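You operate a simulated robot arm through the tools that you are given. There is no shell and no other tool.

You are at the controls of a simulated robot arm. One attempt, no reset.

JOB
Fold the pink towel on the blue board and put it on the garden table.
Fine: swing each wing over the towel and back down again.

The check looks at the end state, three seconds after you hand in, the way a careful person would. Anything else that was tipped, shoved, dropped, spilled or broken makes it a failure. Flat cloth is picked up by pressing the open fingertips on it (5 to 10 N) and closing them slowly along it; thin cloth reads only 2 to 8 mm in the jaws.

ROBOT AND FRAMES
A 7-joint arm with a two-finger parallel gripper, fixed in place. Base frame: the origin is at the foot of the arm, x ahead of it, y to its left, z up; the work surface is at about z = 720. Units: mm, degrees, N and s.
With the tool pointing down near the work surface it reaches from about 340 to 780 mm from the base axis. Its first joint turns from -166.0 to 166.0 degrees. Payload 3.91 kg.
Tool frame: the origin (TCP) lies between the finger pads and is the grasp point; the fingertips stand 30 mm ahead of it; z points along the fingers, y is the line along which they close. The gripper opens to 110 mm. The fingers are 20 mm wide and 10 mm thick; the gripper's body (48 by 112 mm) begins 55 mm behind the TCP.
Orientation is told as [roll, pitch, yaw] about the base's x, y, z axes, in that order, counted from this pose: with the fingers straight down and closing along the base's y, the tool's x points along the base's -x, its y along +y and its z along -z.

CONTROLS
- The arm moves only by the tool nudge_tool. Its argument "moves" is text: rows parted by semicolons, each of 7 numbers parted by spaces: the closure, from 0 (fully open) to 1 (shut), then the shift along the tool's x, y, z in units of 30 mm (1.0 is 30 mm), then the turn, a rotation vector about the tool's x, y, z in units of 5 degrees (1.0 is 5 degrees). In form: hand tx ty tz rx ry rz; .... A call has 1 to 20 rows; each row shifts and turns the commanded pose from where the row before left it, along the tool's axes as they then stand. A call with a number of a shift or a turn outside -1 to 1 is refused whole. Rows are played at 5 a second. More than 50 mm and 8.6 degrees between two rows, or a gripper value outside its range, and nothing of the call is played. Where a pose cannot be reached the arm comes as near as it can. A force on the tool above 50 N (or 10 N above the force at the start of the call, whichever is more), or a blocked arm, ends the call early, and 0.2 s more pass. The fingers move at their own pace (about 153 mm/s each) and stop on an object; they squeeze with about 33 N. The grip force told is the motor's: it shows also when the fingers shut on nothing. Time passes only in rows, and 0.2 s behind the last, so rows that do not move let the fingers close. The reply holds the time, the measured pose of the TCP, the force on the tool along the base axes, the opening and the grip force, in the units named above and with some noise, with the torque about the TCP (base axes, N m) and any sound that the robot's microphone picked up.
- Cameras (640 x 400 px; columns grow to the right, rows downward): "scene" is fixed at [221.3, -502.7, 1480.4]; the picture's right is [0.81, -0.58, 0.00], its down [-0.46, -0.64, -0.61] and it looks along [0.36, 0.50, -0.79] (base axes); focal length 314 px, centre (320, 200). "wrist" rides on the gripper at [77, 7, -115] in the tool frame; the picture's right is [-0.09, 1.00, 0.00], its down [-0.80, -0.07, -0.59] and it looks along [-0.59, -0.05, 0.80] (tool axes); focal length 270 px, centre (320, 200). There is no depth. A picture from a camera that has moved, and an enlarged one, comes with that camera's place and axes in the base frame and with its lens. The place of the scene camera against the robot may be out by one fixed shift of up to 12 mm in any direction.
- snapshot(camera): a new picture of that camera. The clock stands still meanwhile.
- slide_trunk(by): slides the trunk up (or, below 0, down) by that many mm; the arm rides with it, the base frame stays. It gives what a move gives, with no picture.
- zoom(camera, box): a new picture of the part [left, top, right, bottom] of that camera's present view, enlarged. The clock stands still meanwhile.
- job_done(): hands the job in; it is judged then, once.

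Nothing tells you positions but the pictures and the camera data. Unless the task says otherwise, let go and move clear before handing in.

The tools are called after "Call:" as name(argument=value, ...) on one line, values as JSON. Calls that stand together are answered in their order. nudge_tool: Moves the arm, as the interface text tells. Its arguments: {"type":"object","properties":{"moves":{"type":"string"}},"required":["moves"]} The other tools are called the same way: slide_trunk (by) slides the trunk up or down; snapshot (camera) takes a picture; zoom (camera, box) takes an enlarged picture of a part of a camera's view; job_done () hands the job in.

At the start:

```text
t: 0.0
ee_pos: [481.8, 262.4, 1001.2]
tcp_rot: [-0.1, 0.0, 0.0]
force: [-0.2, 0.3, -0.3]
wrist_torque: [-0.02, -0.02, 0.0]
opening: 110.1
grasp_force: 0.0
trunk travel left (down, up): [-500.0, 110.0]
```

scene: 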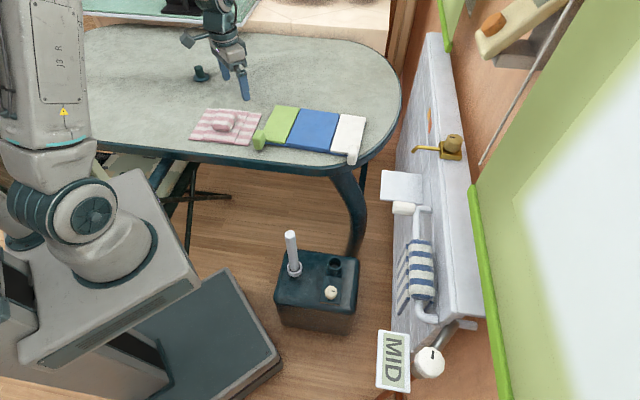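
wrist: 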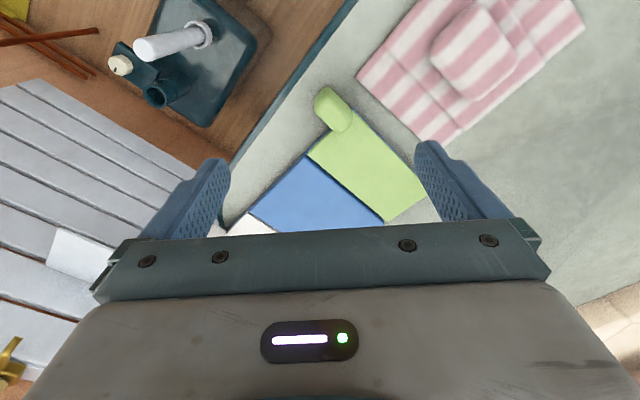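

I see a pink striped towel with a lump, and next to it a board with green, blue and white panels on an oval table. First I'll look closer at both views before moving.

Call:
snapshot(camera="scene")

Call:
zoom(camera="scene", box=[160, 60, 400, 210])

Call:
zoom(camera="scene", box=[60, 0, 400, 210])

Call:
zoom(camera="wrist", box=[220, 0, 640, 262])

Call:
zoom(camera="wrist", box=[0, 0, 320, 200])

Call:
zoom(camera="scene", box=[360, 100, 520, 400])

```text
taken
```

scene: 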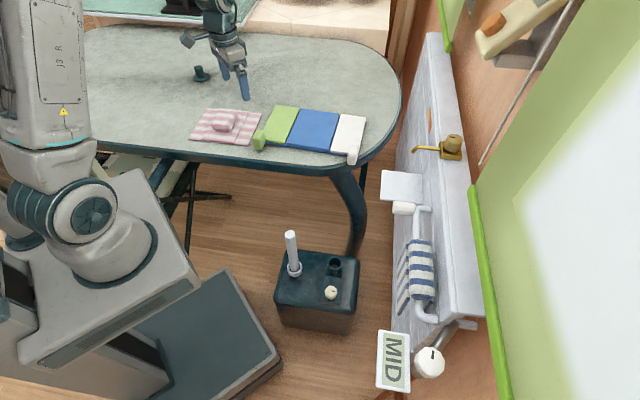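

```text
2.67 times, centred on (280, 135) of scene
camera zoom: at [221.3, -502.7, 1480.4], right [0.81, -0.58, 0.0], down [-0.46, -0.64, -0.61], along [0.36, 0.5, -0.79], focal length 837 px, centre (427, 373)
```

zoom: 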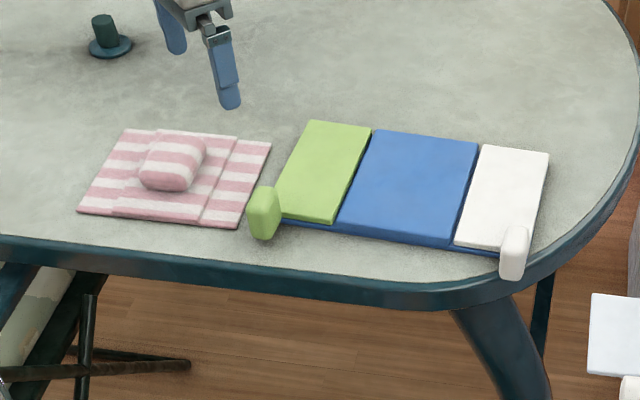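

```text
1.88 times, centred on (230, 105) of scene
camera zoom: at [221.3, -502.7, 1480.4], right [0.81, -0.58, 0.0], down [-0.46, -0.64, -0.61], along [0.36, 0.5, -0.79], focal length 591 px, centre (489, 379)
```

zoom: 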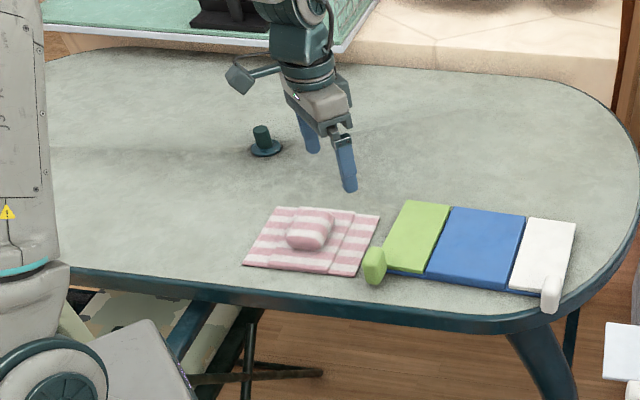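

```text
1.52 times, centred on (430, 131) of wrist
camera zoom: at [405.1, 269.3, 1114.3], right [0.09, 1.0, 0.0], down [0.8, -0.07, 0.59], along [0.59, -0.05, -0.8], focal length 412 px, centre (152, 305)
```

zoom: 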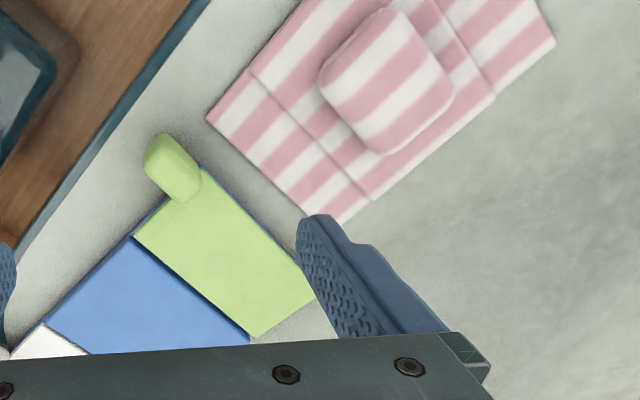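

```text
2.00 times, centred on (160, 100) of wrist
camera zoom: at [405.1, 269.3, 1114.3], right [0.09, 1.0, 0.0], down [0.8, -0.07, 0.59], along [0.59, -0.05, -0.8], focal length 541 px, centre (640, 400)
```

zoom: 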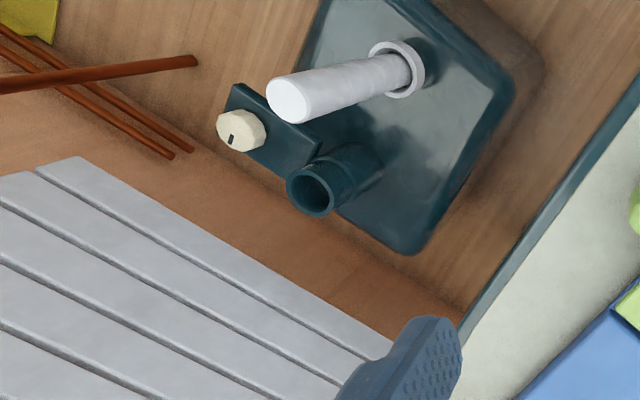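

```text
1.33 times, centred on (440, 250) of scene
camera zoom: at [221.3, -502.7, 1480.4], right [0.81, -0.58, 0.0], down [-0.46, -0.64, -0.61], along [0.36, 0.5, -0.79], focal length 419 px, centre (160, 133)
```

zoom: 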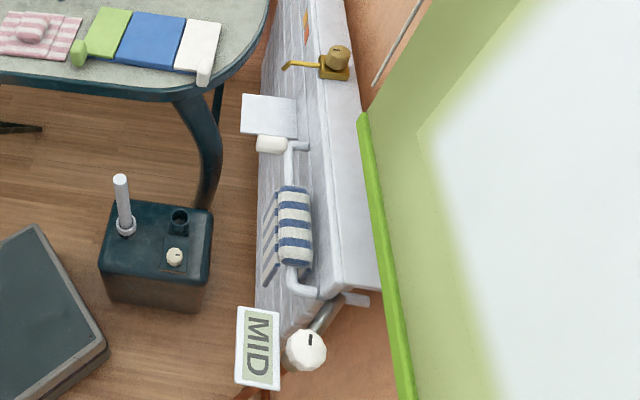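

The board's blue centre is near (735, 245) and the towel near (487, 465), both on the oval table. A yellow surface on brown legs shows at the edge of the wrist view, low and to the right, and it could be the garden table. I'll swing the arm that way to look.

Call:
nudge_tool(moves="0 0 -1 0 0 0 0;0 0 -1 0 0 0 0;0 0 -1 0 0 0 0;0 0 -1 0 0 0 0;0 0 -1 0 0 0 0;0 0 -1 0 0 0 0;0 0 -1 0 0 0 0;0 0 -1 0 0 0 0;0 0 -1 0 0 0 0;0 0 -1 0 0 0 0;0 0 -1 0 0 0 0;0 0 -1 0 0 0 0;0 0 -1 0 0 0 0;0 0 -1 0 0 0 0")

Call:
snapshot(camera="wrist")

Call:
snapshot(camera="scene")

```text
t: 3.0
ee_pos: [483.5, -158.8, 999.9]
tcp_rot: [0.1, 0.1, -0.1]
force: [0.2, 0.0, 0.3]
wrist_torque: [-0.01, -0.02, 0.02]
opening: 109.9
grasp_force: 0.1
trunk travel left (down, up): [-500.0, 110.0]
```

```text
taken
camera wrist: at [405.7, -151.6, 1113.8], right [0.09, 1.0, 0.0], down [0.8, -0.07, 0.59], along [0.59, -0.05, -0.8], focal length 270 px, centre (320, 200)
```

wrist: 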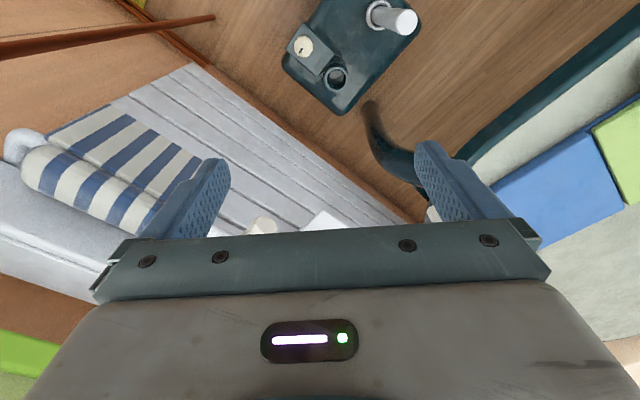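

```text
taken
```

scene: 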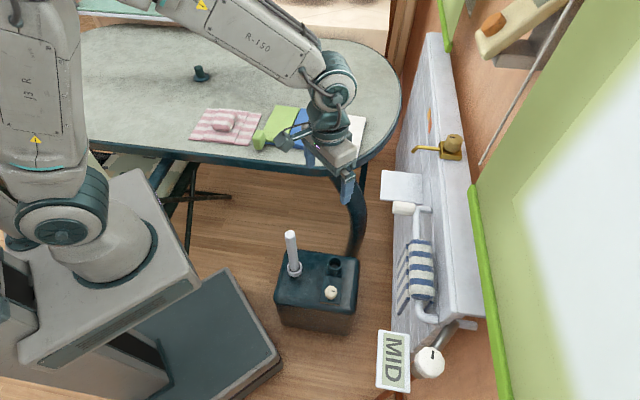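

The slatted thing on the right is an upright cabinet side with a towel rail. The brown sticks and yellow patch are still only partly in view, so I'll turn the wrist camera to look toward -y.

Call:
nudge_tool(moves="0 0 0 0 0 0 1;0 0 0 0 0 0 1;0 0 0 0 0 0 1;0 0 0 0 0 0 1;0 0 0 0 0 0 1;0 0 0 0 0 0 1;0 0 0 0 0 0 1;0 0 0 0 0 0 1;0 0 0 0 0 0 1;0 0 0 0 0 0 1;0 0 0 0 0 0 1;0 0 0 0 0 0 1;0 0 0 0 0 0 1;0 0 0 0 0 0 1;0 0 0 0 0 0 1;0 0 0 0 0 0 1;0 0 0 0 0 0 1;0 0 0 0 0 0 1")

Call:
snapshot(camera="wrist")

```text
t: 6.8
ee_pos: [483.0, -158.2, 1000.1]
tcp_rot: [0.0, 0.0, -90.1]
force: [-0.1, -0.2, -1.1]
wrist_torque: [0.02, 0.01, 0.0]
opening: 110.3
grasp_force: 0.1
trunk travel left (down, up): [-500.0, 110.0]
```

```text
taken
camera wrist: at [488.8, -81.3, 1114.3], right [1.0, -0.09, 0.0], down [-0.07, -0.8, 0.59], along [-0.05, -0.59, -0.8], focal length 270 px, centre (320, 200)
```

wrist: 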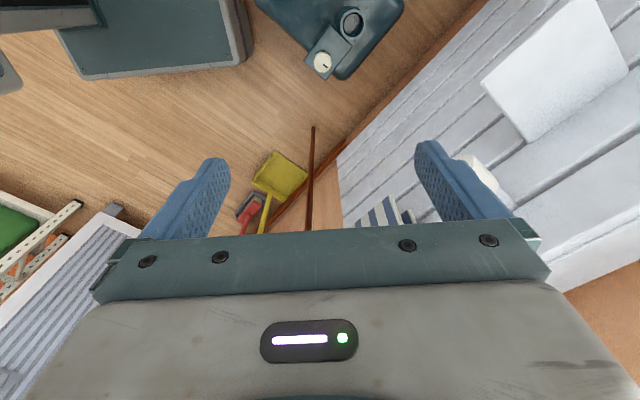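

The yellow patch is only a dustpan with a broom. There is a rack and another slatted thing further back on the right, so I'll keep turning the camera round.

Call:
nudge_tool(moves="0 0 0 0 0 0 1;0 0 0 0 0 0 1;0 0 0 0 0 0 1;0 0 0 0 0 0 1;0 0 0 0 0 0 1;0 0 0 0 0 0 1;0 0 0 0 0 0 1;0 0 0 0 0 0 1;0 0 0 0 0 0 1;0 0 0 0 0 0 1;0 0 0 0 0 0 1;0 0 0 0 0 0 1")

Call:
snapshot(camera="wrist")

```text
t: 9.4
ee_pos: [481.4, -157.9, 1000.4]
tcp_rot: [0.0, 0.0, -150.0]
force: [-0.5, -0.1, -0.2]
wrist_torque: [-0.03, -0.01, -0.03]
opening: 109.9
grasp_force: 0.1
trunk travel left (down, up): [-500.0, 110.0]
```

```text
taken
camera wrist: at [552.4, -125.4, 1114.4], right [0.42, -0.91, 0.0], down [-0.73, -0.34, 0.59], along [-0.54, -0.25, -0.8], focal length 270 px, centre (320, 200)
```

wrist: 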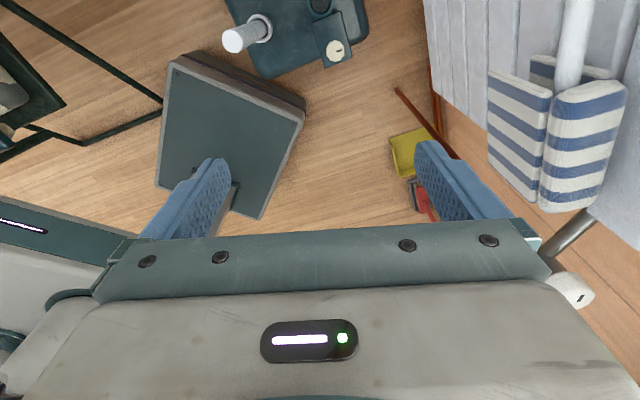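

To the far left under the oval table there's a black-framed thing I couldn't make out. I'll turn the camera back and look to the left side.

Call:
nudge_tool(moves="0 0 0 0 0 0 -1;0 0 0 0 0 0 -1;0 0 0 0 0 0 -1;0 0 0 0 0 0 -1;0 0 0 0 0 0 -1;0 0 0 0 0 0 -1;0 0 0 0 0 0 -1;0 0 0 0 0 0 -1;0 0 0 0 0 0 -1;0 0 0 0 0 0 -1;0 0 0 0 0 0 -1;0 0 0 0 0 0 -1;0 0 0 0 0 0 -1;0 0 0 0 0 0 -1;0 0 0 0 0 0 -1;0 0 0 0 0 0 -1;0 0 0 0 0 0 -1;0 0 0 0 0 0 -1;0 0 0 0 0 0 -1;0 0 0 0 0 0 -1")

Call:
nudge_tool(moves="0 0 0 0 0 0 -1;0 0 0 0 0 0 -1;0 0 0 0 0 0 -1;0 0 0 0 0 0 -1;0 0 0 0 0 0 -1;0 0 0 0 0 0 -1;0 0 0 0 0 0 -1;0 0 0 0 0 0 -1;0 0 0 0 0 0 -1;0 0 0 0 0 0 -1;0 0 1 0 0 0 0;0 0 1 0 0 0 0;0 0 1 0 0 0 0;0 0 1 0 0 0 0;0 0 1 0 0 0 0;0 0 1 0 0 0 0;0 0 1 0 0 0 0;0 0 1 0 0 0 0;0 0 1 0 0 0 0;0 0 1 0 0 0 0")

Call:
nudge_tool(moves="0 0 1 0 0 0 0;0 0 1 0 0 0 0;0 0 1 0 0 0 0;0 0 1 0 0 0 0;0 0 0 0 0 0 -1;0 0 0 0 0 0 -1;0 0 0 0 0 0 -1;0 0 0 0 0 0 -1;0 0 0 0 0 0 -1;0 0 0 0 0 0 -1;0 0 0 0 0 0 -1;0 0 0 0 0 0 -1;0 0 0 0 0 0 -1;0 0 0 0 0 0 -1;0 0 0 0 0 0 -1;0 0 0 0 0 0 -1")

Call:
snapshot(camera="wrist")

Call:
snapshot(camera="scene")

```text
t: 13.6
ee_pos: [483.3, -156.3, 1001.0]
tcp_rot: [0.0, 0.0, -49.9]
force: [-0.3, -0.6, -0.1]
wrist_torque: [0.01, 0.01, -0.01]
opening: 109.9
grasp_force: 0.1
trunk travel left (down, up): [-500.0, 110.0]
```

```text
t: 17.8
ee_pos: [481.8, 140.9, 1000.6]
tcp_rot: [0.0, 0.0, 0.0]
force: [-0.3, -0.4, 0.3]
wrist_torque: [-0.03, 0.01, 0.0]
opening: 110.1
grasp_force: 0.1
trunk travel left (down, up): [-500.0, 110.0]
```

```text
t: 21.2
ee_pos: [481.9, 261.0, 1000.8]
tcp_rot: [0.0, 0.0, 60.1]
force: [0.1, -0.6, -0.6]
wrist_torque: [0.0, 0.0, 0.03]
opening: 109.8
grasp_force: 0.1
trunk travel left (down, up): [-500.0, 110.0]
```

```text
taken
camera wrist: at [437.7, 198.4, 1114.4], right [-0.82, 0.57, 0.0], down [0.46, 0.66, 0.59], along [0.34, 0.49, -0.8], focal length 270 px, centre (320, 200)
```

wrist: 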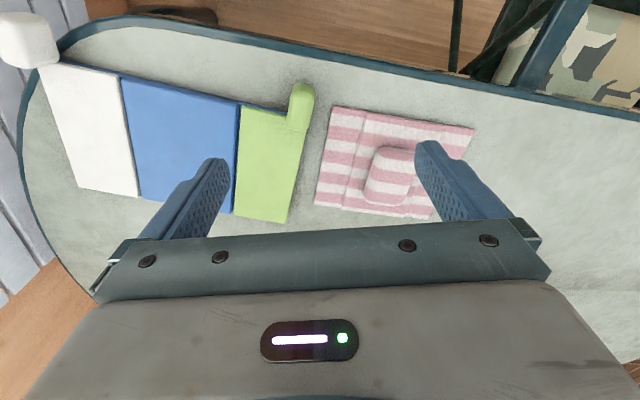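

```text
taken
```

scene: 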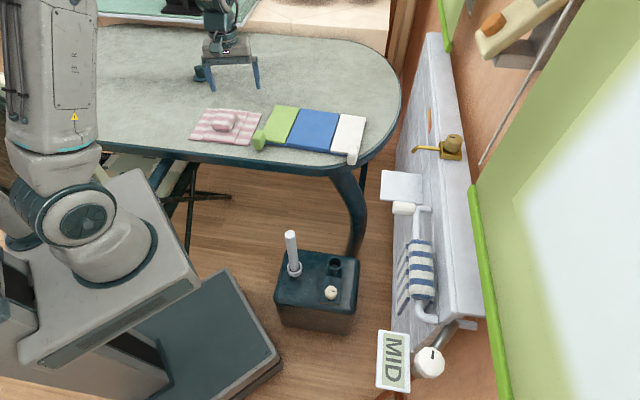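

The towel and board are both clear now, and a camouflage-seated folding chair sits under the table. I'll check further left of the robot for any other table before starting.

Call:
nudge_tool(moves="0 0 1 0 0 0 0;0 0 1 0 0 0 0;0 0 1 0 0 0 0;0 0 1 0 0 0 0;0 0 1 0 0 0 0;0 0 1 0 0 0 0;0 0 1 0 0 0 0;0 0 1 0 0 0 0;0 0 1 0 0 0 0;0 0 1 0 0 0 0;0 0 1 0 0 0 0;0 0 1 0 0 0 0;0 0 1 0 0 0 0;0 0 1 0 0 0 0;0 0 1 0 0 0 0")

Call:
snapshot(camera="wrist")

Call:
snapshot(camera="scene")

```text
t: 24.4
ee_pos: [124.3, 469.1, 1000.8]
tcp_rot: [-0.8, 0.2, 59.8]
force: [39.8, -35.2, 11.7]
wrist_torque: [3.85, 5.46, 3.66]
opening: 109.9
grasp_force: 0.1
trunk travel left (down, up): [-500.0, 110.0]
stopped in row 15: the force on the tool passed its limit at 73 N (the readings are from after the stop); the commanded pose is now the measured one
```

```text
taken
camera wrist: at [78.2, 407.5, 1115.4], right [-0.82, 0.58, -0.02], down [0.46, 0.66, 0.59], along [0.35, 0.48, -0.81], focal length 270 px, centre (320, 200)
```

wrist: 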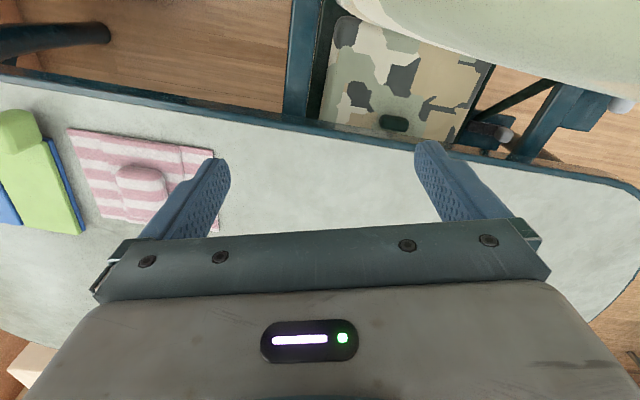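

```text
taken
```

scene: 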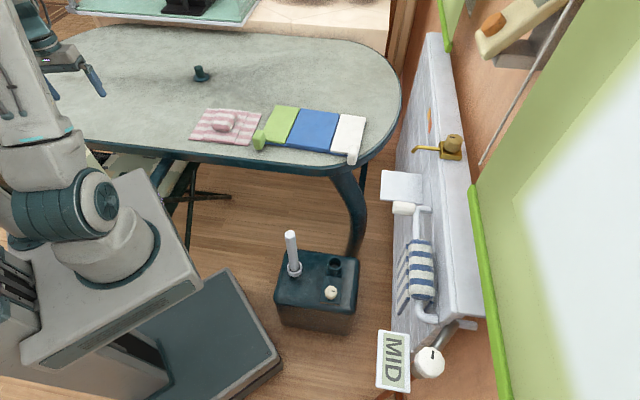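

The tool ran into something on the left, at 73 N, so I'm backing straight off the way I came. Then I'll look for what it was.

Call:
nudge_tool(moves="0 0 -0.5 0 0 0 0;0 0 -1 0 0 0 0;0 0 -1 0 0 0 0;0 0 -1 0 0 0 0")

Call:
snapshot(camera="wrist")

Call:
zoom(camera="scene", box=[0, 0, 240, 150])

```text
t: 25.4
ee_pos: [204.1, 423.5, 1001.6]
tcp_rot: [-0.9, 0.2, 60.1]
force: [0.4, 0.3, -0.5]
wrist_torque: [0.0, 0.03, 0.02]
opening: 110.0
grasp_force: 0.1
trunk travel left (down, up): [-500.0, 110.0]
```

```text
taken
camera wrist: at [159.6, 361.8, 1114.6], right [-0.82, 0.57, -0.01], down [0.46, 0.67, 0.59], along [0.35, 0.48, -0.81], focal length 270 px, centre (320, 200)
```

wrist: 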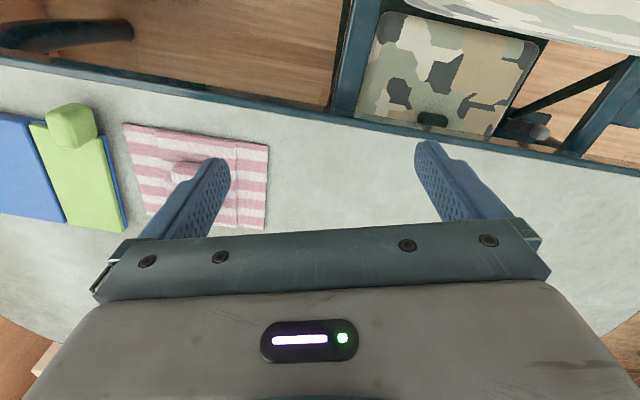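

```text
2.67 times, centred on (120, 75) of scene
camera zoom: at [221.3, -502.7, 1480.4], right [0.81, -0.58, 0.0], down [-0.46, -0.64, -0.61], along [0.36, 0.5, -0.79], focal length 837 px, centre (853, 533)
```

zoom: 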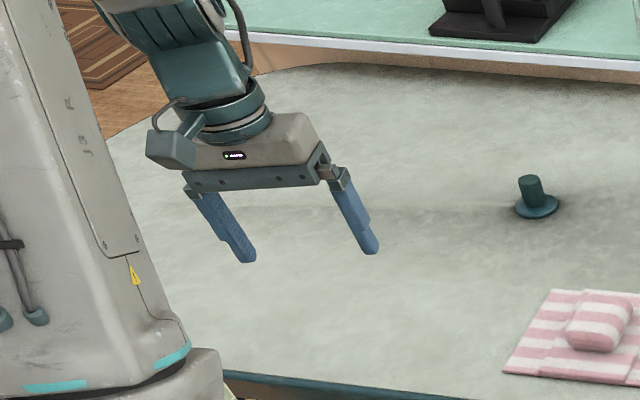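

I backed off cleanly and the force is back to zero. The torque puts the contact at the camera housing, near (55, 440, 1120), so I'll turn the camera toward that side from a safe distance to identify it.

Call:
nudge_tool(moves="0 0 -1 0 0 0 0;0 0 -1 0 0 0 0;0 0 -1 0 0 0 0;0 0 0 0 0 0 -1;0 0 0 0 0 0 -1;0 0 0 0 0 0 -1;0 0 0 0 0 0 -1;0 0 0 0 0 0 -1;0 0 0 0 0 0 -1;0 0 0 0 0 0 -1;0 0 0 0 0 0 -1;0 0 0 0 0 0 -1;0 0 0 0 0 0 -1")

Call:
snapshot(camera="wrist")

```text
t: 28.1
ee_pos: [282.1, 379.9, 1003.0]
tcp_rot: [-0.2, 0.8, 110.2]
force: [0.1, 0.5, -0.4]
wrist_torque: [0.01, 0.01, -0.01]
opening: 109.8
grasp_force: 0.1
trunk travel left (down, up): [-500.0, 110.0]
```

```text
taken
camera wrist: at [301.4, 305.9, 1117.2], right [-0.97, -0.26, -0.01], down [-0.22, 0.78, 0.58], along [-0.15, 0.56, -0.81], focal length 270 px, centre (320, 200)
```

wrist: 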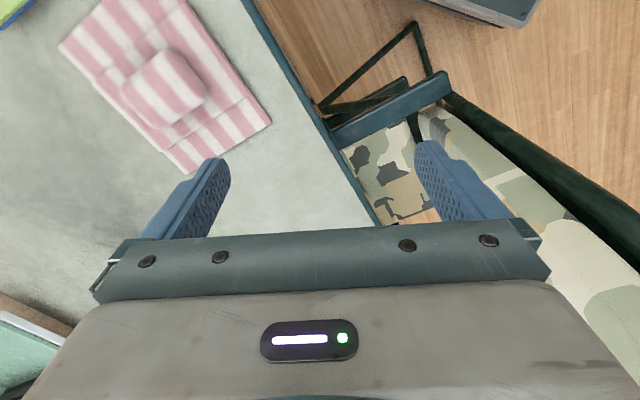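

It's a tall camouflage camping chair standing left of the robot. I'll compare its legs and seat with the first pictures to see whether it moved.

Call:
zoom(camera="scene", box=[60, 0, 400, 210])

Call:
zoom(camera="scene", box=[80, 140, 240, 260])

```text
1.88 times, centred on (230, 105) of scene
camera zoom: at [221.3, -502.7, 1480.4], right [0.81, -0.58, 0.0], down [-0.46, -0.64, -0.61], along [0.36, 0.5, -0.79], focal length 591 px, centre (489, 379)
```

zoom: 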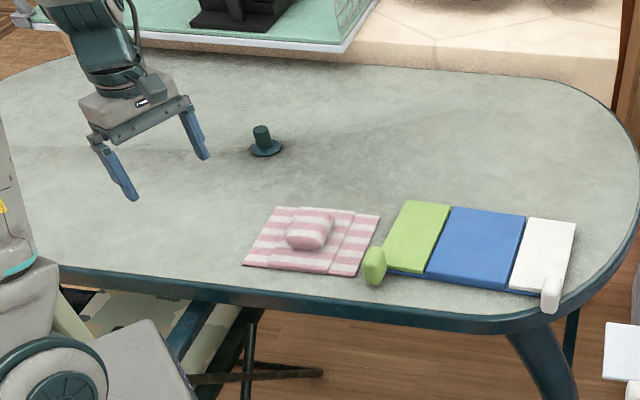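

```text
3.33 times, centred on (160, 200) of scene
camera zoom: at [221.3, -502.7, 1480.4], right [0.81, -0.58, 0.0], down [-0.46, -0.64, -0.61], along [0.36, 0.5, -0.79], focal length 1046 px, centre (853, 200)
```

zoom: 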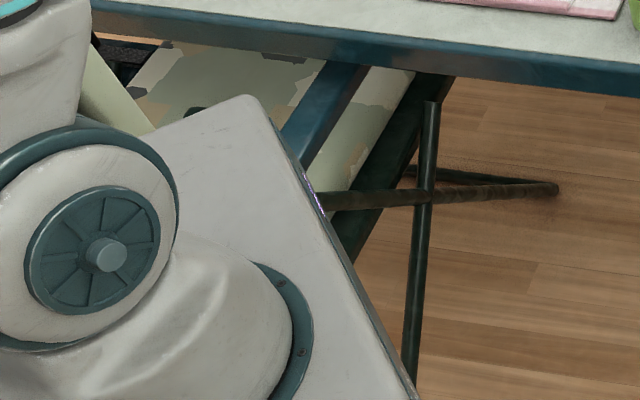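

The chair's legs and seat sit at the same pixels as at the start, so it did not move; I'll keep well clear of it. The oval table, with its parasol-hole plug, must be the garden table. Next I'll hover over the towel to look closely at it.

Call:
nudge_tool(moves="0 0 0 0 0 0 1;0 0 0 0 0 0 1;0 0 0 0 0 0 1;0 0 0 0 0 0 1;0 0 0 0 0 0 1;0 0 0 0 0 0 1;0 0 0 0 0 0 1;0 0 0 0 0 0 1;0 0 0 0 0 0 1;0 0 0 0 0 0 1;0 0 0 0 0 0 1;0 0 0 0 0 0 1;0 0 0 0 0 0 1")

Call:
nudge_tool(moves="0 -0.9 -0.4 0.3 0 0 0;0 -0.9 -0.4 0.3 0 0 0;0 -0.9 -0.4 0.3 0 0 0;0 -0.9 -0.4 0.3 0 0 0;0 -0.9 -0.4 0.3 0 0 0;0 -0.9 -0.4 0.3 0 0 0;0 -0.9 -0.4 0.3 0 0 0")

Call:
snapshot(camera="wrist")

```text
t: 30.9
ee_pos: [283.1, 379.4, 1002.2]
tcp_rot: [-0.9, 0.1, 45.0]
force: [-0.3, -0.8, -0.7]
wrist_torque: [0.01, 0.0, 0.0]
opening: 110.1
grasp_force: 0.0
trunk travel left (down, up): [-500.0, 110.0]
```

```text
t: 32.5
ee_pos: [475.4, 452.8, 939.6]
tcp_rot: [-0.7, 0.1, 45.0]
force: [0.3, 0.3, -0.1]
wrist_torque: [-0.02, 0.01, 0.0]
opening: 109.9
grasp_force: 0.1
trunk travel left (down, up): [-500.0, 110.0]
```

```text
taken
camera wrist: at [414.9, 404.9, 1053.5], right [-0.64, 0.77, -0.01], down [0.61, 0.52, 0.59], along [0.46, 0.37, -0.8], focal length 270 px, centre (320, 200)
```

wrist: 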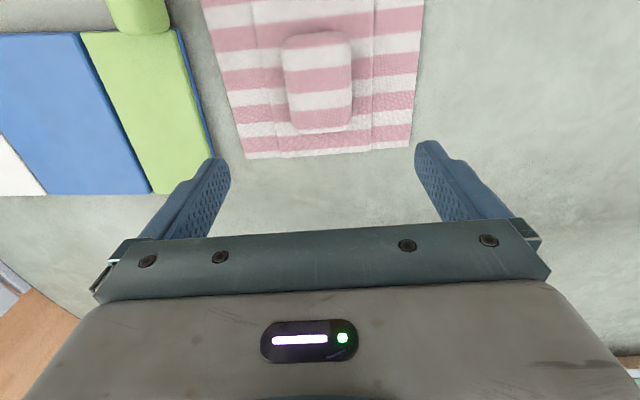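

The towel is about 218 mm long and square to the board, and a puffed lump roughly 75 mm across sits at its middle, near (470, 445). I'll back off toward the base to get the whole towel and the green handle in view.

Call:
nudge_tool(moves="0 0.8 0.2 0 0 0 0;0 0.8 0.2 0 0 0 0;0 0.8 0.2 0 0 0 0;0 0.8 0.2 0 0 0 0")

Call:
zoom(camera="wrist", box=[100, 0, 480, 238])

Call:
snapshot(camera="wrist")

```text
t: 33.5
ee_pos: [390.3, 400.1, 940.6]
tcp_rot: [-0.8, -0.1, 45.0]
force: [0.8, -0.2, -0.4]
wrist_torque: [0.02, 0.04, 0.02]
opening: 109.9
grasp_force: 0.0
trunk travel left (down, up): [-500.0, 110.0]
```

```text
1.68 times, centred on (290, 119) of wrist
camera zoom: at [329.2, 352.9, 1054.6], right [-0.64, 0.77, -0.01], down [0.61, 0.52, 0.6], along [0.46, 0.37, -0.8], focal length 454 px, centre (370, 336)
```

zoom: 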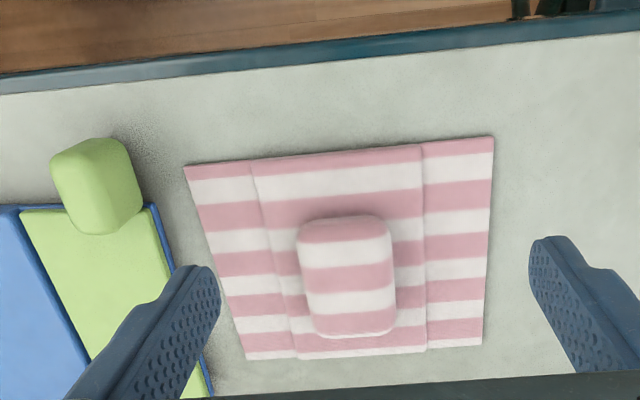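

```text
taken
camera wrist: at [329.2, 352.9, 1054.6], right [-0.64, 0.77, -0.01], down [0.61, 0.52, 0.6], along [0.46, 0.37, -0.8], focal length 270 px, centre (320, 200)
```

wrist: 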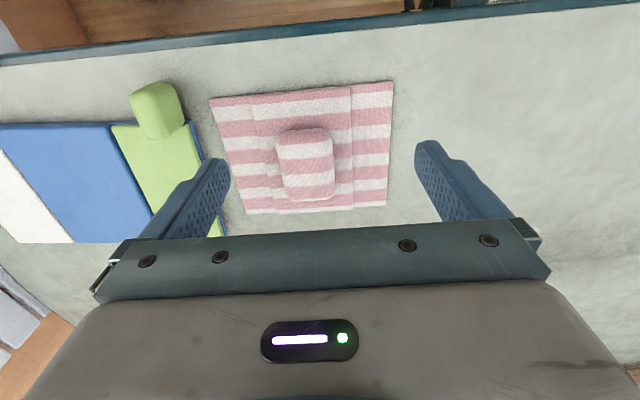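

The towel's centre is about (476, 449), at -45°, with a 125 mm middle panel, two roughly 47 mm flaps and a lump at the centre. Now I'll move over the board to measure it and its handles.

Call:
nudge_tool(moves="0 -0.2 -0.94 0 -0.16 0 0;0 -0.2 -0.94 0 0 0 0;0 -0.2 -0.94 0 0 0 0;0 -0.2 -0.94 0 0 0 0;0 -0.2 -0.94 0 0 0 0;0 -0.2 -0.94 0 0 0 0;0 -0.2 -0.94 0 0 0 0;0 -0.2 -0.94 0 0 0 0;0 -0.2 -0.94 0 0 0 0;0 -0.2 -0.94 0 0 0 0;0 0 -0.94 0 0 0 0")

Call:
snapshot(camera="wrist")

Call:
zoom(camera="wrist", box=[160, 0, 540, 238])

```text
t: 36.0
ee_pos: [655.0, 223.3, 940.9]
tcp_rot: [0.0, 0.2, 45.0]
force: [0.5, 0.2, 0.7]
wrist_torque: [-0.04, 0.01, 0.01]
opening: 109.8
grasp_force: 0.0
trunk travel left (down, up): [-500.0, 110.0]
```

```text
taken
camera wrist: at [595.8, 173.4, 1053.9], right [-0.64, 0.77, 0.0], down [0.62, 0.52, 0.59], along [0.45, 0.38, -0.81], focal length 270 px, centre (320, 200)
```

wrist: 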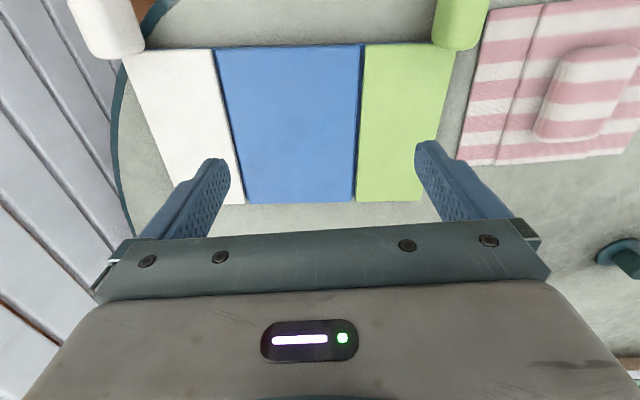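

```text
1.68 times, centred on (350, 119) of wrist
camera zoom: at [595.8, 173.4, 1053.9], right [-0.64, 0.77, 0.0], down [0.62, 0.52, 0.59], along [0.45, 0.38, -0.81], focal length 454 px, centre (270, 336)
```

zoom: 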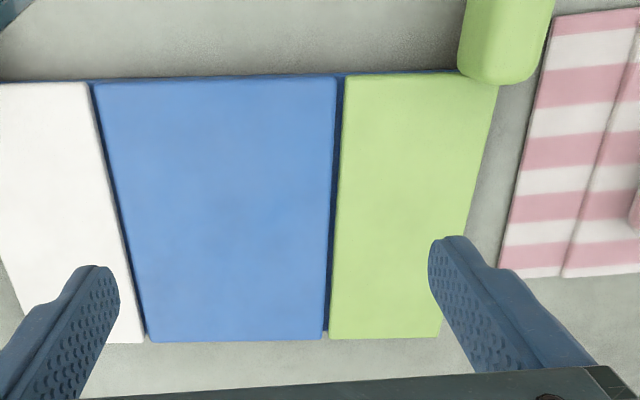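

The board's blue centre comes out at about (722, 239), rotated -48.5°, with wings about 98 mm wide. The handles stick out past the near edge, green near (521, 275) and white near (733, 33). I'll zoom in on the handle shapes.

Call:
zoom(camera="scene", box=[240, 90, 320, 150])

Call:
zoom(camera="scene", box=[310, 110, 390, 170])

Call:
zoom(camera="scene", box=[180, 90, 280, 160])

```text
6.67 times, centred on (280, 120) of scene
camera zoom: at [221.3, -502.7, 1480.4], right [0.81, -0.58, 0.0], down [-0.46, -0.64, -0.61], along [0.36, 0.5, -0.79], focal length 2093 px, centre (587, 733)
```

zoom: 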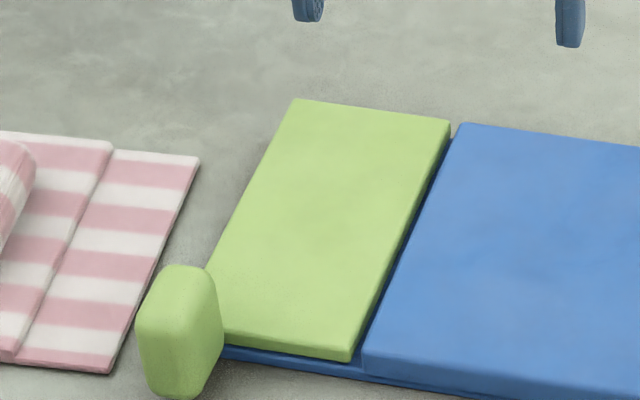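

```text
6.67 times, centred on (350, 140) of scene
camera zoom: at [221.3, -502.7, 1480.4], right [0.81, -0.58, 0.0], down [-0.46, -0.64, -0.61], along [0.36, 0.5, -0.79], focal length 2093 px, centre (120, 600)
```

zoom: 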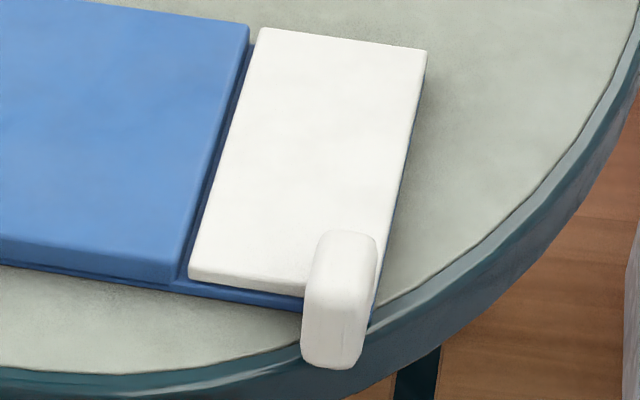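

```text
5.71 times, centred on (230, 125) of scene
camera zoom: at [221.3, -502.7, 1480.4], right [0.81, -0.58, 0.0], down [-0.46, -0.64, -0.61], along [0.36, 0.5, -0.79], focal length 1794 px, centre (834, 629)
```

zoom: 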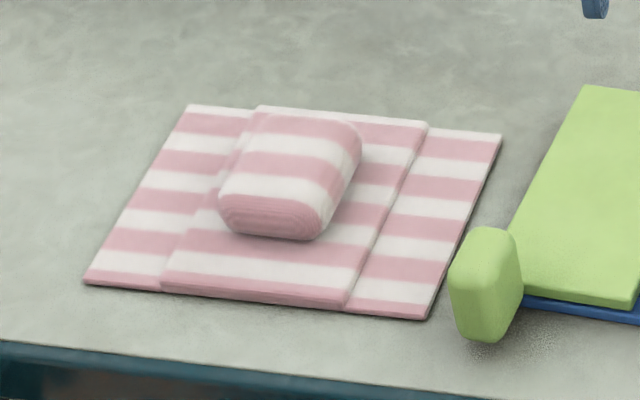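

The handles are rounded blocks sticking out toward the robot, so later I can grip them from the near side with the hand horizontal and roll about the hinge direction. First I'll centre over the towel's lump and come down part way.

Call:
nudge_tool(moves="0 -0.1 0.955 0 0 0 0;0 -0.1 0.955 0 0 0 0;0 -0.1 0.955 0 0 0 0;0 -0.1 0.955 0 0 0 0;0 -0.1 0.955 0 0 0 0;0 -0.1 0.955 0 0 0 0;0 -0.1 0.955 0 0 0 0;0 -0.1 0.955 0 0 0 0;0 -0.1 0.955 0 0 0 0;0 -0.1 0.955 0 0 0 0;0 0 0 1 0 0 0;0 0 0 1 0 0 0;0 0 0 1 0 0 0;0 0 0 0 0 0 0")

Call:
snapshot(camera="wrist")

Call:
zoom(camera="scene", box=[160, 60, 300, 160])

```text
t: 39.0
ee_pos: [470.0, 450.0, 852.8]
tcp_rot: [-0.1, 0.1, 45.1]
force: [-0.4, 0.2, 0.1]
wrist_torque: [-0.03, -0.02, 0.0]
opening: 110.0
grasp_force: 0.2
trunk travel left (down, up): [-500.0, 110.0]
```

```text
taken
camera wrist: at [411.3, 400.3, 965.3], right [-0.64, 0.77, 0.0], down [0.62, 0.52, 0.59], along [0.46, 0.38, -0.8], focal length 270 px, centre (320, 200)
```

wrist: 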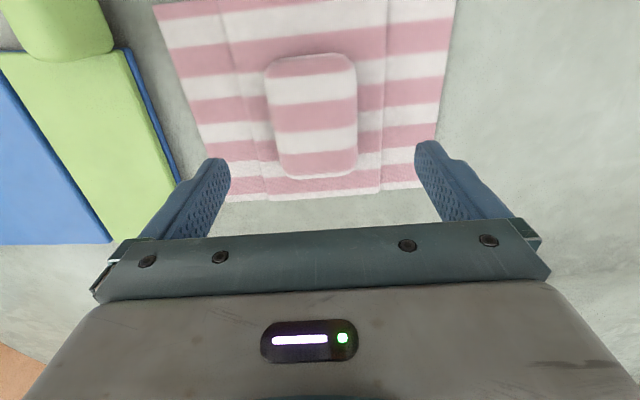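

```text
4.00 times, centred on (230, 110) of scene
camera zoom: at [221.3, -502.7, 1480.4], right [0.81, -0.58, 0.0], down [-0.46, -0.64, -0.61], along [0.36, 0.5, -0.79], focal length 1256 px, centre (680, 560)
```

zoom: 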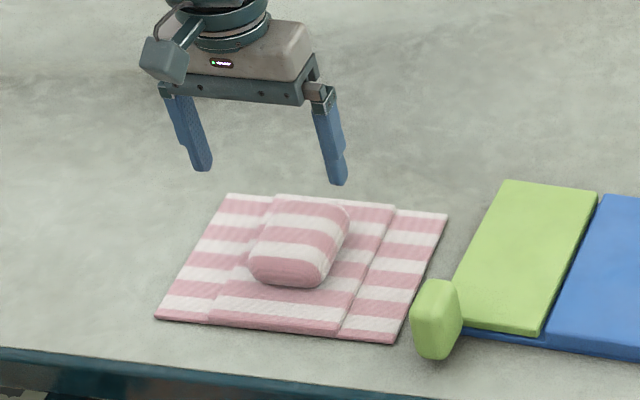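

The lump is at about (474, 445) and 73 mm wide, so it fits between the open fingers. I'll shift 6 mm and come down beside it, gently for the last part.

Call:
nudge_tool(moves="0 0 -0.2 0.5 0 0 0;0 0 0 0.7 0 0 0;0 0 0 0.7 0 0 0;0 0 0 0.6 0 0 0;0 0 0 0.3 0 0 0;0 0 0 0 0 0 0")

Call:
snapshot(camera="wrist")

```text
t: 40.4
ee_pos: [476.5, 444.3, 765.9]
tcp_rot: [-0.1, 0.1, 45.1]
force: [-0.8, -0.3, -0.5]
wrist_torque: [-0.01, -0.01, 0.01]
opening: 110.1
grasp_force: 0.0
trunk travel left (down, up): [-500.0, 110.0]
```

```text
taken
camera wrist: at [417.1, 394.7, 880.6], right [-0.64, 0.77, 0.0], down [0.62, 0.52, 0.59], along [0.46, 0.38, -0.8], focal length 270 px, centre (320, 200)
```

wrist: 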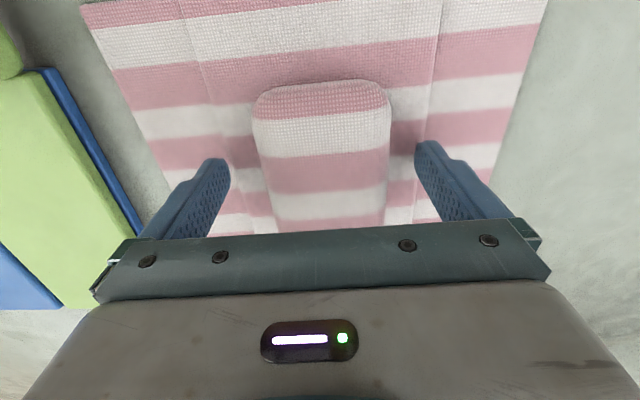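

The lump is centred between the fingers. I'll lower in small steps until the tips just press on the cloth.

Call:
nudge_tool(moves="0 0 0 0.1 0 0 0;0 0 0 0.1 0 0 0;0 0 0 0 0 0 0")

Call:
nudge_tool(moves="0 0 0 0.1 0 0 0;0 0 0 0 0 0 0")

```text
t: 41.1
ee_pos: [476.1, 444.8, 762.2]
tcp_rot: [0.1, -0.1, 45.1]
force: [-1.5, -1.8, 9.7]
wrist_torque: [0.18, 0.27, 0.11]
opening: 109.7
grasp_force: 0.0
trunk travel left (down, up): [-500.0, 110.0]
```

```text
t: 41.8
ee_pos: [476.4, 443.5, 761.2]
tcp_rot: [0.0, -0.4, 45.0]
force: [-1.2, -1.4, 34.0]
wrist_torque: [0.21, 0.41, 0.05]
opening: 109.7
grasp_force: 0.0
trunk travel left (down, up): [-500.0, 110.0]
```

The tips touched down on the cloth at about z = 732, and the last step pressed too hard at 34 N. I'll ease up to about 7 N and close slowly on the lump.

Call:
nudge_tool(moves="0 0 0 -0.12 0 0 0;0 0 0 0 0 0 0")

Call:
nudge_tool(moves="0.05 0 0 0 0 0 0;0.1 0 0 0 0 0 0;0.15 0 0 0 0 0 0;0.2 0 0 0 0 0 0;0.25 0 0 0 0 0 0;0.3 0 0 0 0 0 0;0.35 0 0 0 0 0 0;0.4 0 0 0 0 0 0")

Call:
snapshot(camera="wrist")

```text
t: 42.4
ee_pos: [475.2, 444.6, 761.6]
tcp_rot: [0.0, 0.0, 45.1]
force: [4.5, 5.8, 15.6]
wrist_torque: [0.45, 0.12, -0.14]
opening: 109.9
grasp_force: 0.1
trunk travel left (down, up): [-500.0, 110.0]
```

```text
t: 44.1
ee_pos: [476.8, 442.3, 762.3]
tcp_rot: [-0.1, 0.0, 45.0]
force: [-0.1, -2.2, 9.0]
wrist_torque: [0.03, -0.13, -0.06]
opening: 69.9
grasp_force: 33.1
trunk travel left (down, up): [-500.0, 110.0]
```

```text
taken
camera wrist: at [417.4, 393.3, 875.7], right [-0.64, 0.77, 0.0], down [0.62, 0.52, 0.59], along [0.46, 0.38, -0.8], focal length 270 px, centre (320, 200)
```

wrist: 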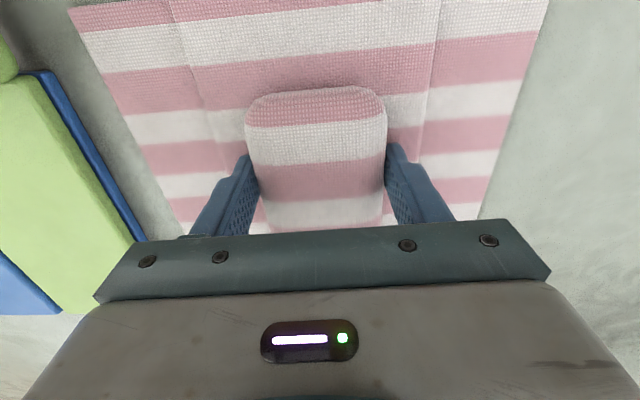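

The fingers stopped on the lump at 70 mm with a full 33 N squeeze, so I have a firm hold. I'll lift slowly and look.

Call:
nudge_tool(moves="0.6 0 0 0 0 0 0;0.6 0 0 -0.2 0 0 0;0.6 0 0 -0.4 0 0 0;0.6 0 0 -0.5 0 0 0;0.6 0 0 -0.5 0 0 0;0.6 0 0 -0.5 0 0 0;0.6 0 0 -0.5 0 0 0;0.6 0 0 -0.5 0 0 0;0.6 0 0 0 0 0 0")

Call:
snapshot(camera="wrist")

Call:
zoom(camera="scene", box=[160, 60, 400, 210])

```text
t: 46.1
ee_pos: [475.3, 446.1, 854.9]
tcp_rot: [0.0, 0.1, 45.1]
force: [0.4, 0.0, -1.7]
wrist_torque: [-0.01, 0.01, -0.02]
opening: 69.4
grasp_force: 33.3
trunk travel left (down, up): [-500.0, 110.0]
```

```text
taken
camera wrist: at [416.3, 395.1, 968.3], right [-0.64, 0.77, 0.0], down [0.62, 0.52, 0.59], along [0.45, 0.38, -0.81], focal length 270 px, centre (320, 200)
```

wrist: 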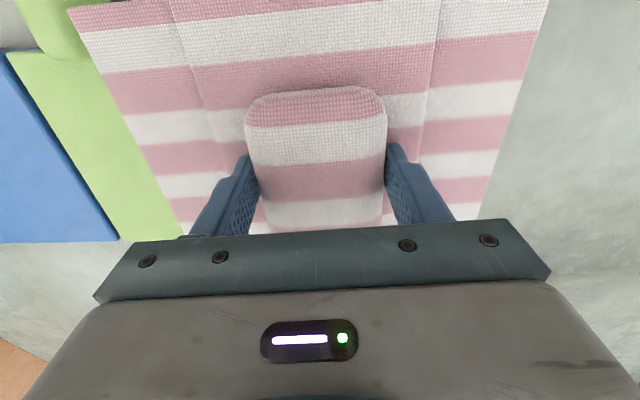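

```text
2.67 times, centred on (280, 135) of scene
camera zoom: at [221.3, -502.7, 1480.4], right [0.81, -0.58, 0.0], down [-0.46, -0.64, -0.61], along [0.36, 0.5, -0.79], focal length 837 px, centre (427, 373)
```

zoom: 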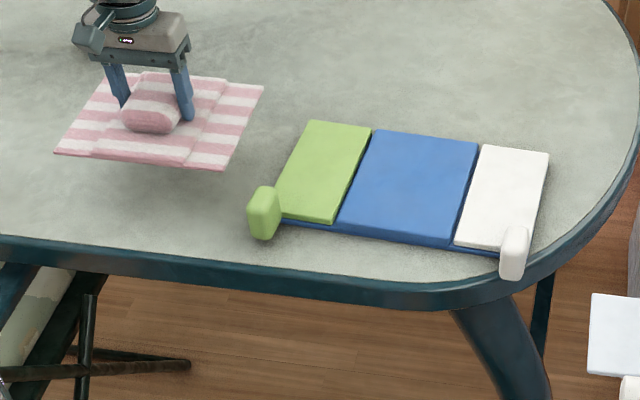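

The towel came up cleanly and hangs flat from its lump. I'll carry it over the board, aligning it to the board's angle.

Call:
nudge_tool(moves="0.6 0 0 -0.6 0 0 0;0.6 0 0 -0.4 0 0 0;0.6 -0.071 -0.902 0 0 0 0;0.6 -0.071 -0.902 0 0 0 0;0.6 -0.071 -0.902 0 0 0 0;0.6 -0.071 -0.902 0 0 0 0;0.6 -0.071 -0.902 0 0 0 0;0.6 -0.071 -0.902 0 0 0 0;0.6 -0.071 -0.902 0 0 0 0;0.6 -0.071 -0.902 0 0 0 0;0.6 -0.071 -0.902 0 0 0 0;0.6 -0.071 -0.902 0 0 0 0;0.6 -0.071 -0.902 0 0 0 0;0.6 -0.071 -0.902 0 0 0 0;0.6 0 0 0 0 0 0.7;0.6 0 0 0 0 0 0")

Call:
snapshot(camera="wrist")

Call:
zoom(camera="scene", box=[200, 60, 400, 185])

```text
t: 49.5
ee_pos: [724.0, 233.4, 885.0]
tcp_rot: [0.0, 0.0, 41.6]
force: [-1.1, -0.3, 0.1]
wrist_torque: [0.02, -0.02, 0.01]
opening: 69.5
grasp_force: 32.7
trunk travel left (down, up): [-500.0, 110.0]
```

```text
taken
camera wrist: at [661.6, 186.2, 998.3], right [-0.6, 0.8, 0.0], down [0.65, 0.48, 0.59], along [0.48, 0.35, -0.8], focal length 270 px, centre (320, 200)
```

wrist: 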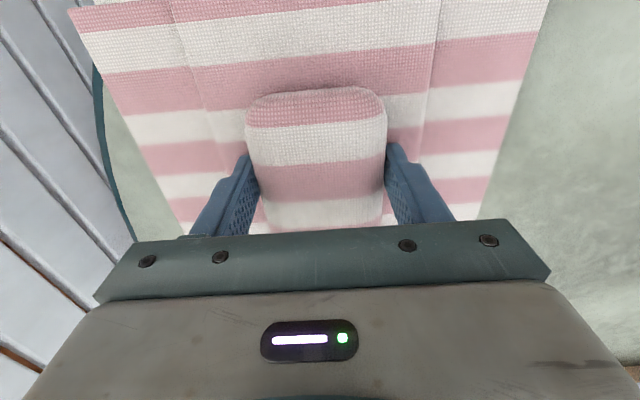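

```text
3.20 times, centred on (300, 122) of scene
camera zoom: at [221.3, -502.7, 1480.4], right [0.81, -0.58, 0.0], down [-0.46, -0.64, -0.61], along [0.36, 0.5, -0.79], focal length 1005 px, centre (384, 448)
```

zoom: 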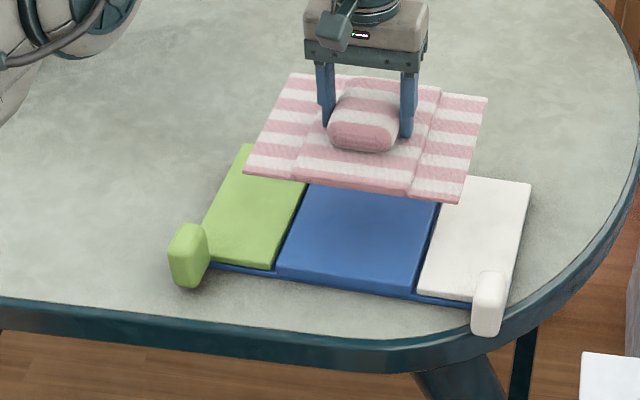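

The towel is over the board and square to it. I'll lower most of the way and check the alignment.

Call:
nudge_tool(moves="0.6 0 0 0.6 0 0 0;0.6 0 0 0.6 0 0 0;0.6 0 0 0.6 0 0 0;0.6 0 0 0.5 0 0 0;0.6 0 0 0.3 0 0 0;0.6 0 0 0 0 0 0")

Call:
zoom(camera="scene", box=[240, 80, 380, 170])

Call:
snapshot(camera="wrist")

```text
t: 51.0
ee_pos: [724.1, 230.9, 805.4]
tcp_rot: [-0.2, 0.1, 41.5]
force: [0.7, -0.5, -0.6]
wrist_torque: [-0.01, 0.01, -0.02]
opening: 69.5
grasp_force: 33.5
trunk travel left (down, up): [-500.0, 110.0]
```

```text
4.44 times, centred on (310, 125) of scene
camera zoom: at [221.3, -502.7, 1480.4], right [0.81, -0.58, 0.0], down [-0.46, -0.64, -0.61], along [0.36, 0.5, -0.79], focal length 1395 px, centre (364, 533)
```

zoom: 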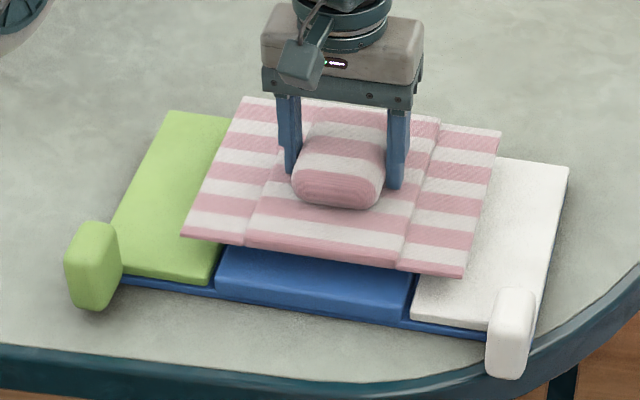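

```text
taken
camera wrist: at [662.5, 185.7, 920.2], right [-0.6, 0.8, 0.0], down [0.65, 0.48, 0.59], along [0.48, 0.35, -0.8], focal length 270 px, centre (320, 200)
```

wrist: 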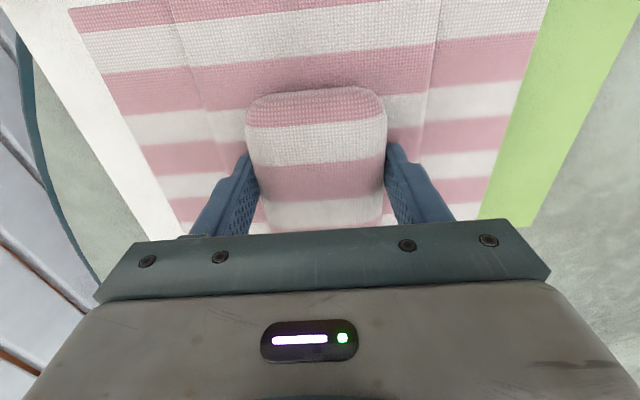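

Across the board the towel is well centred, but it sits roughly 10 mm too far toward the far edge. I'll pull it back 10 mm and lower it slowly until it touches.

Call:
nudge_tool(moves="0.6 0.33 0 0 0 0 0;0.6 0 0 0.2 0 0 0;0.6 0 0 0.2 0 0 0;0.6 0 0 0.1 0 0 0;0.6 0 0 0 0 0 0")

Call:
nudge_tool(moves="0.6 0 0 0.1 0 0 0;0.6 0 0 0.1 0 0 0;0.6 0 0 0 0 0 0")

Call:
zoom(camera="scene", box=[240, 80, 380, 170])

```text
t: 52.1
ee_pos: [716.7, 224.9, 790.6]
tcp_rot: [-0.1, 0.1, 41.5]
force: [0.3, -0.2, -0.6]
wrist_torque: [-0.01, 0.0, -0.01]
opening: 69.6
grasp_force: 32.8
trunk travel left (down, up): [-500.0, 110.0]
```

```text
t: 53.0
ee_pos: [717.2, 226.5, 784.2]
tcp_rot: [-0.1, 0.1, 41.6]
force: [-1.1, 0.0, -0.4]
wrist_torque: [-0.01, 0.0, -0.01]
opening: 69.5
grasp_force: 32.9
trunk travel left (down, up): [-500.0, 110.0]
```

```text
4.44 times, centred on (310, 125) of scene
camera zoom: at [221.3, -502.7, 1480.4], right [0.81, -0.58, 0.0], down [-0.46, -0.64, -0.61], along [0.36, 0.5, -0.79], focal length 1395 px, centre (364, 533)
```

zoom: 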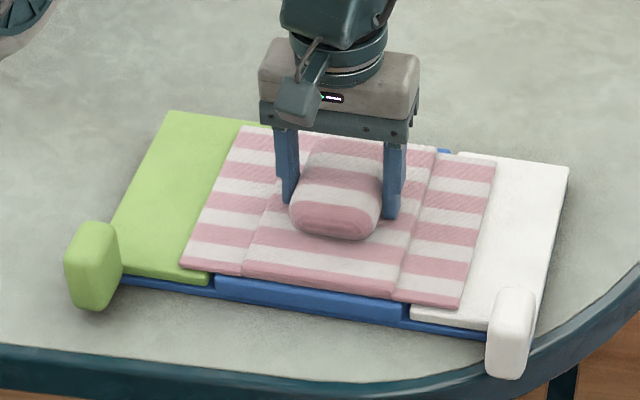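

Alignment is good on all sides now. I'll lower the last few millimetres until it touches.

Call:
nudge_tool(moves="0.6 0 0 0.07 0 0 0;0.6 0 0 0 0 0 0")

Call:
nudge_tool(moves="0.6 0 0 0.07 0 0 0;0.6 0 0 0 0 0 0")

Call:
nudge_tool(moves="0.6 0 0 0.07 0 0 0;0.6 0 0 0 0 0 0")

```text
t: 53.5
ee_pos: [717.1, 225.2, 784.6]
tcp_rot: [-0.1, 0.0, 41.6]
force: [-1.4, 0.0, 6.7]
wrist_torque: [0.04, 0.51, 0.09]
opening: 69.5
grasp_force: 33.0
trunk travel left (down, up): [-500.0, 110.0]
```

```text
t: 54.1
ee_pos: [716.0, 226.5, 783.9]
tcp_rot: [-0.3, -0.2, 41.5]
force: [-1.1, 0.0, 21.5]
wrist_torque: [-0.02, 1.17, 0.09]
opening: 69.3
grasp_force: 33.2
trunk travel left (down, up): [-500.0, 110.0]
```

```text
t: 54.8
ee_pos: [715.8, 225.1, 784.6]
tcp_rot: [-0.2, -0.4, 41.5]
force: [1.7, 0.8, 35.0]
wrist_torque: [0.35, 0.94, 0.11]
opening: 69.4
grasp_force: 33.0
trunk travel left (down, up): [-500.0, 110.0]
```

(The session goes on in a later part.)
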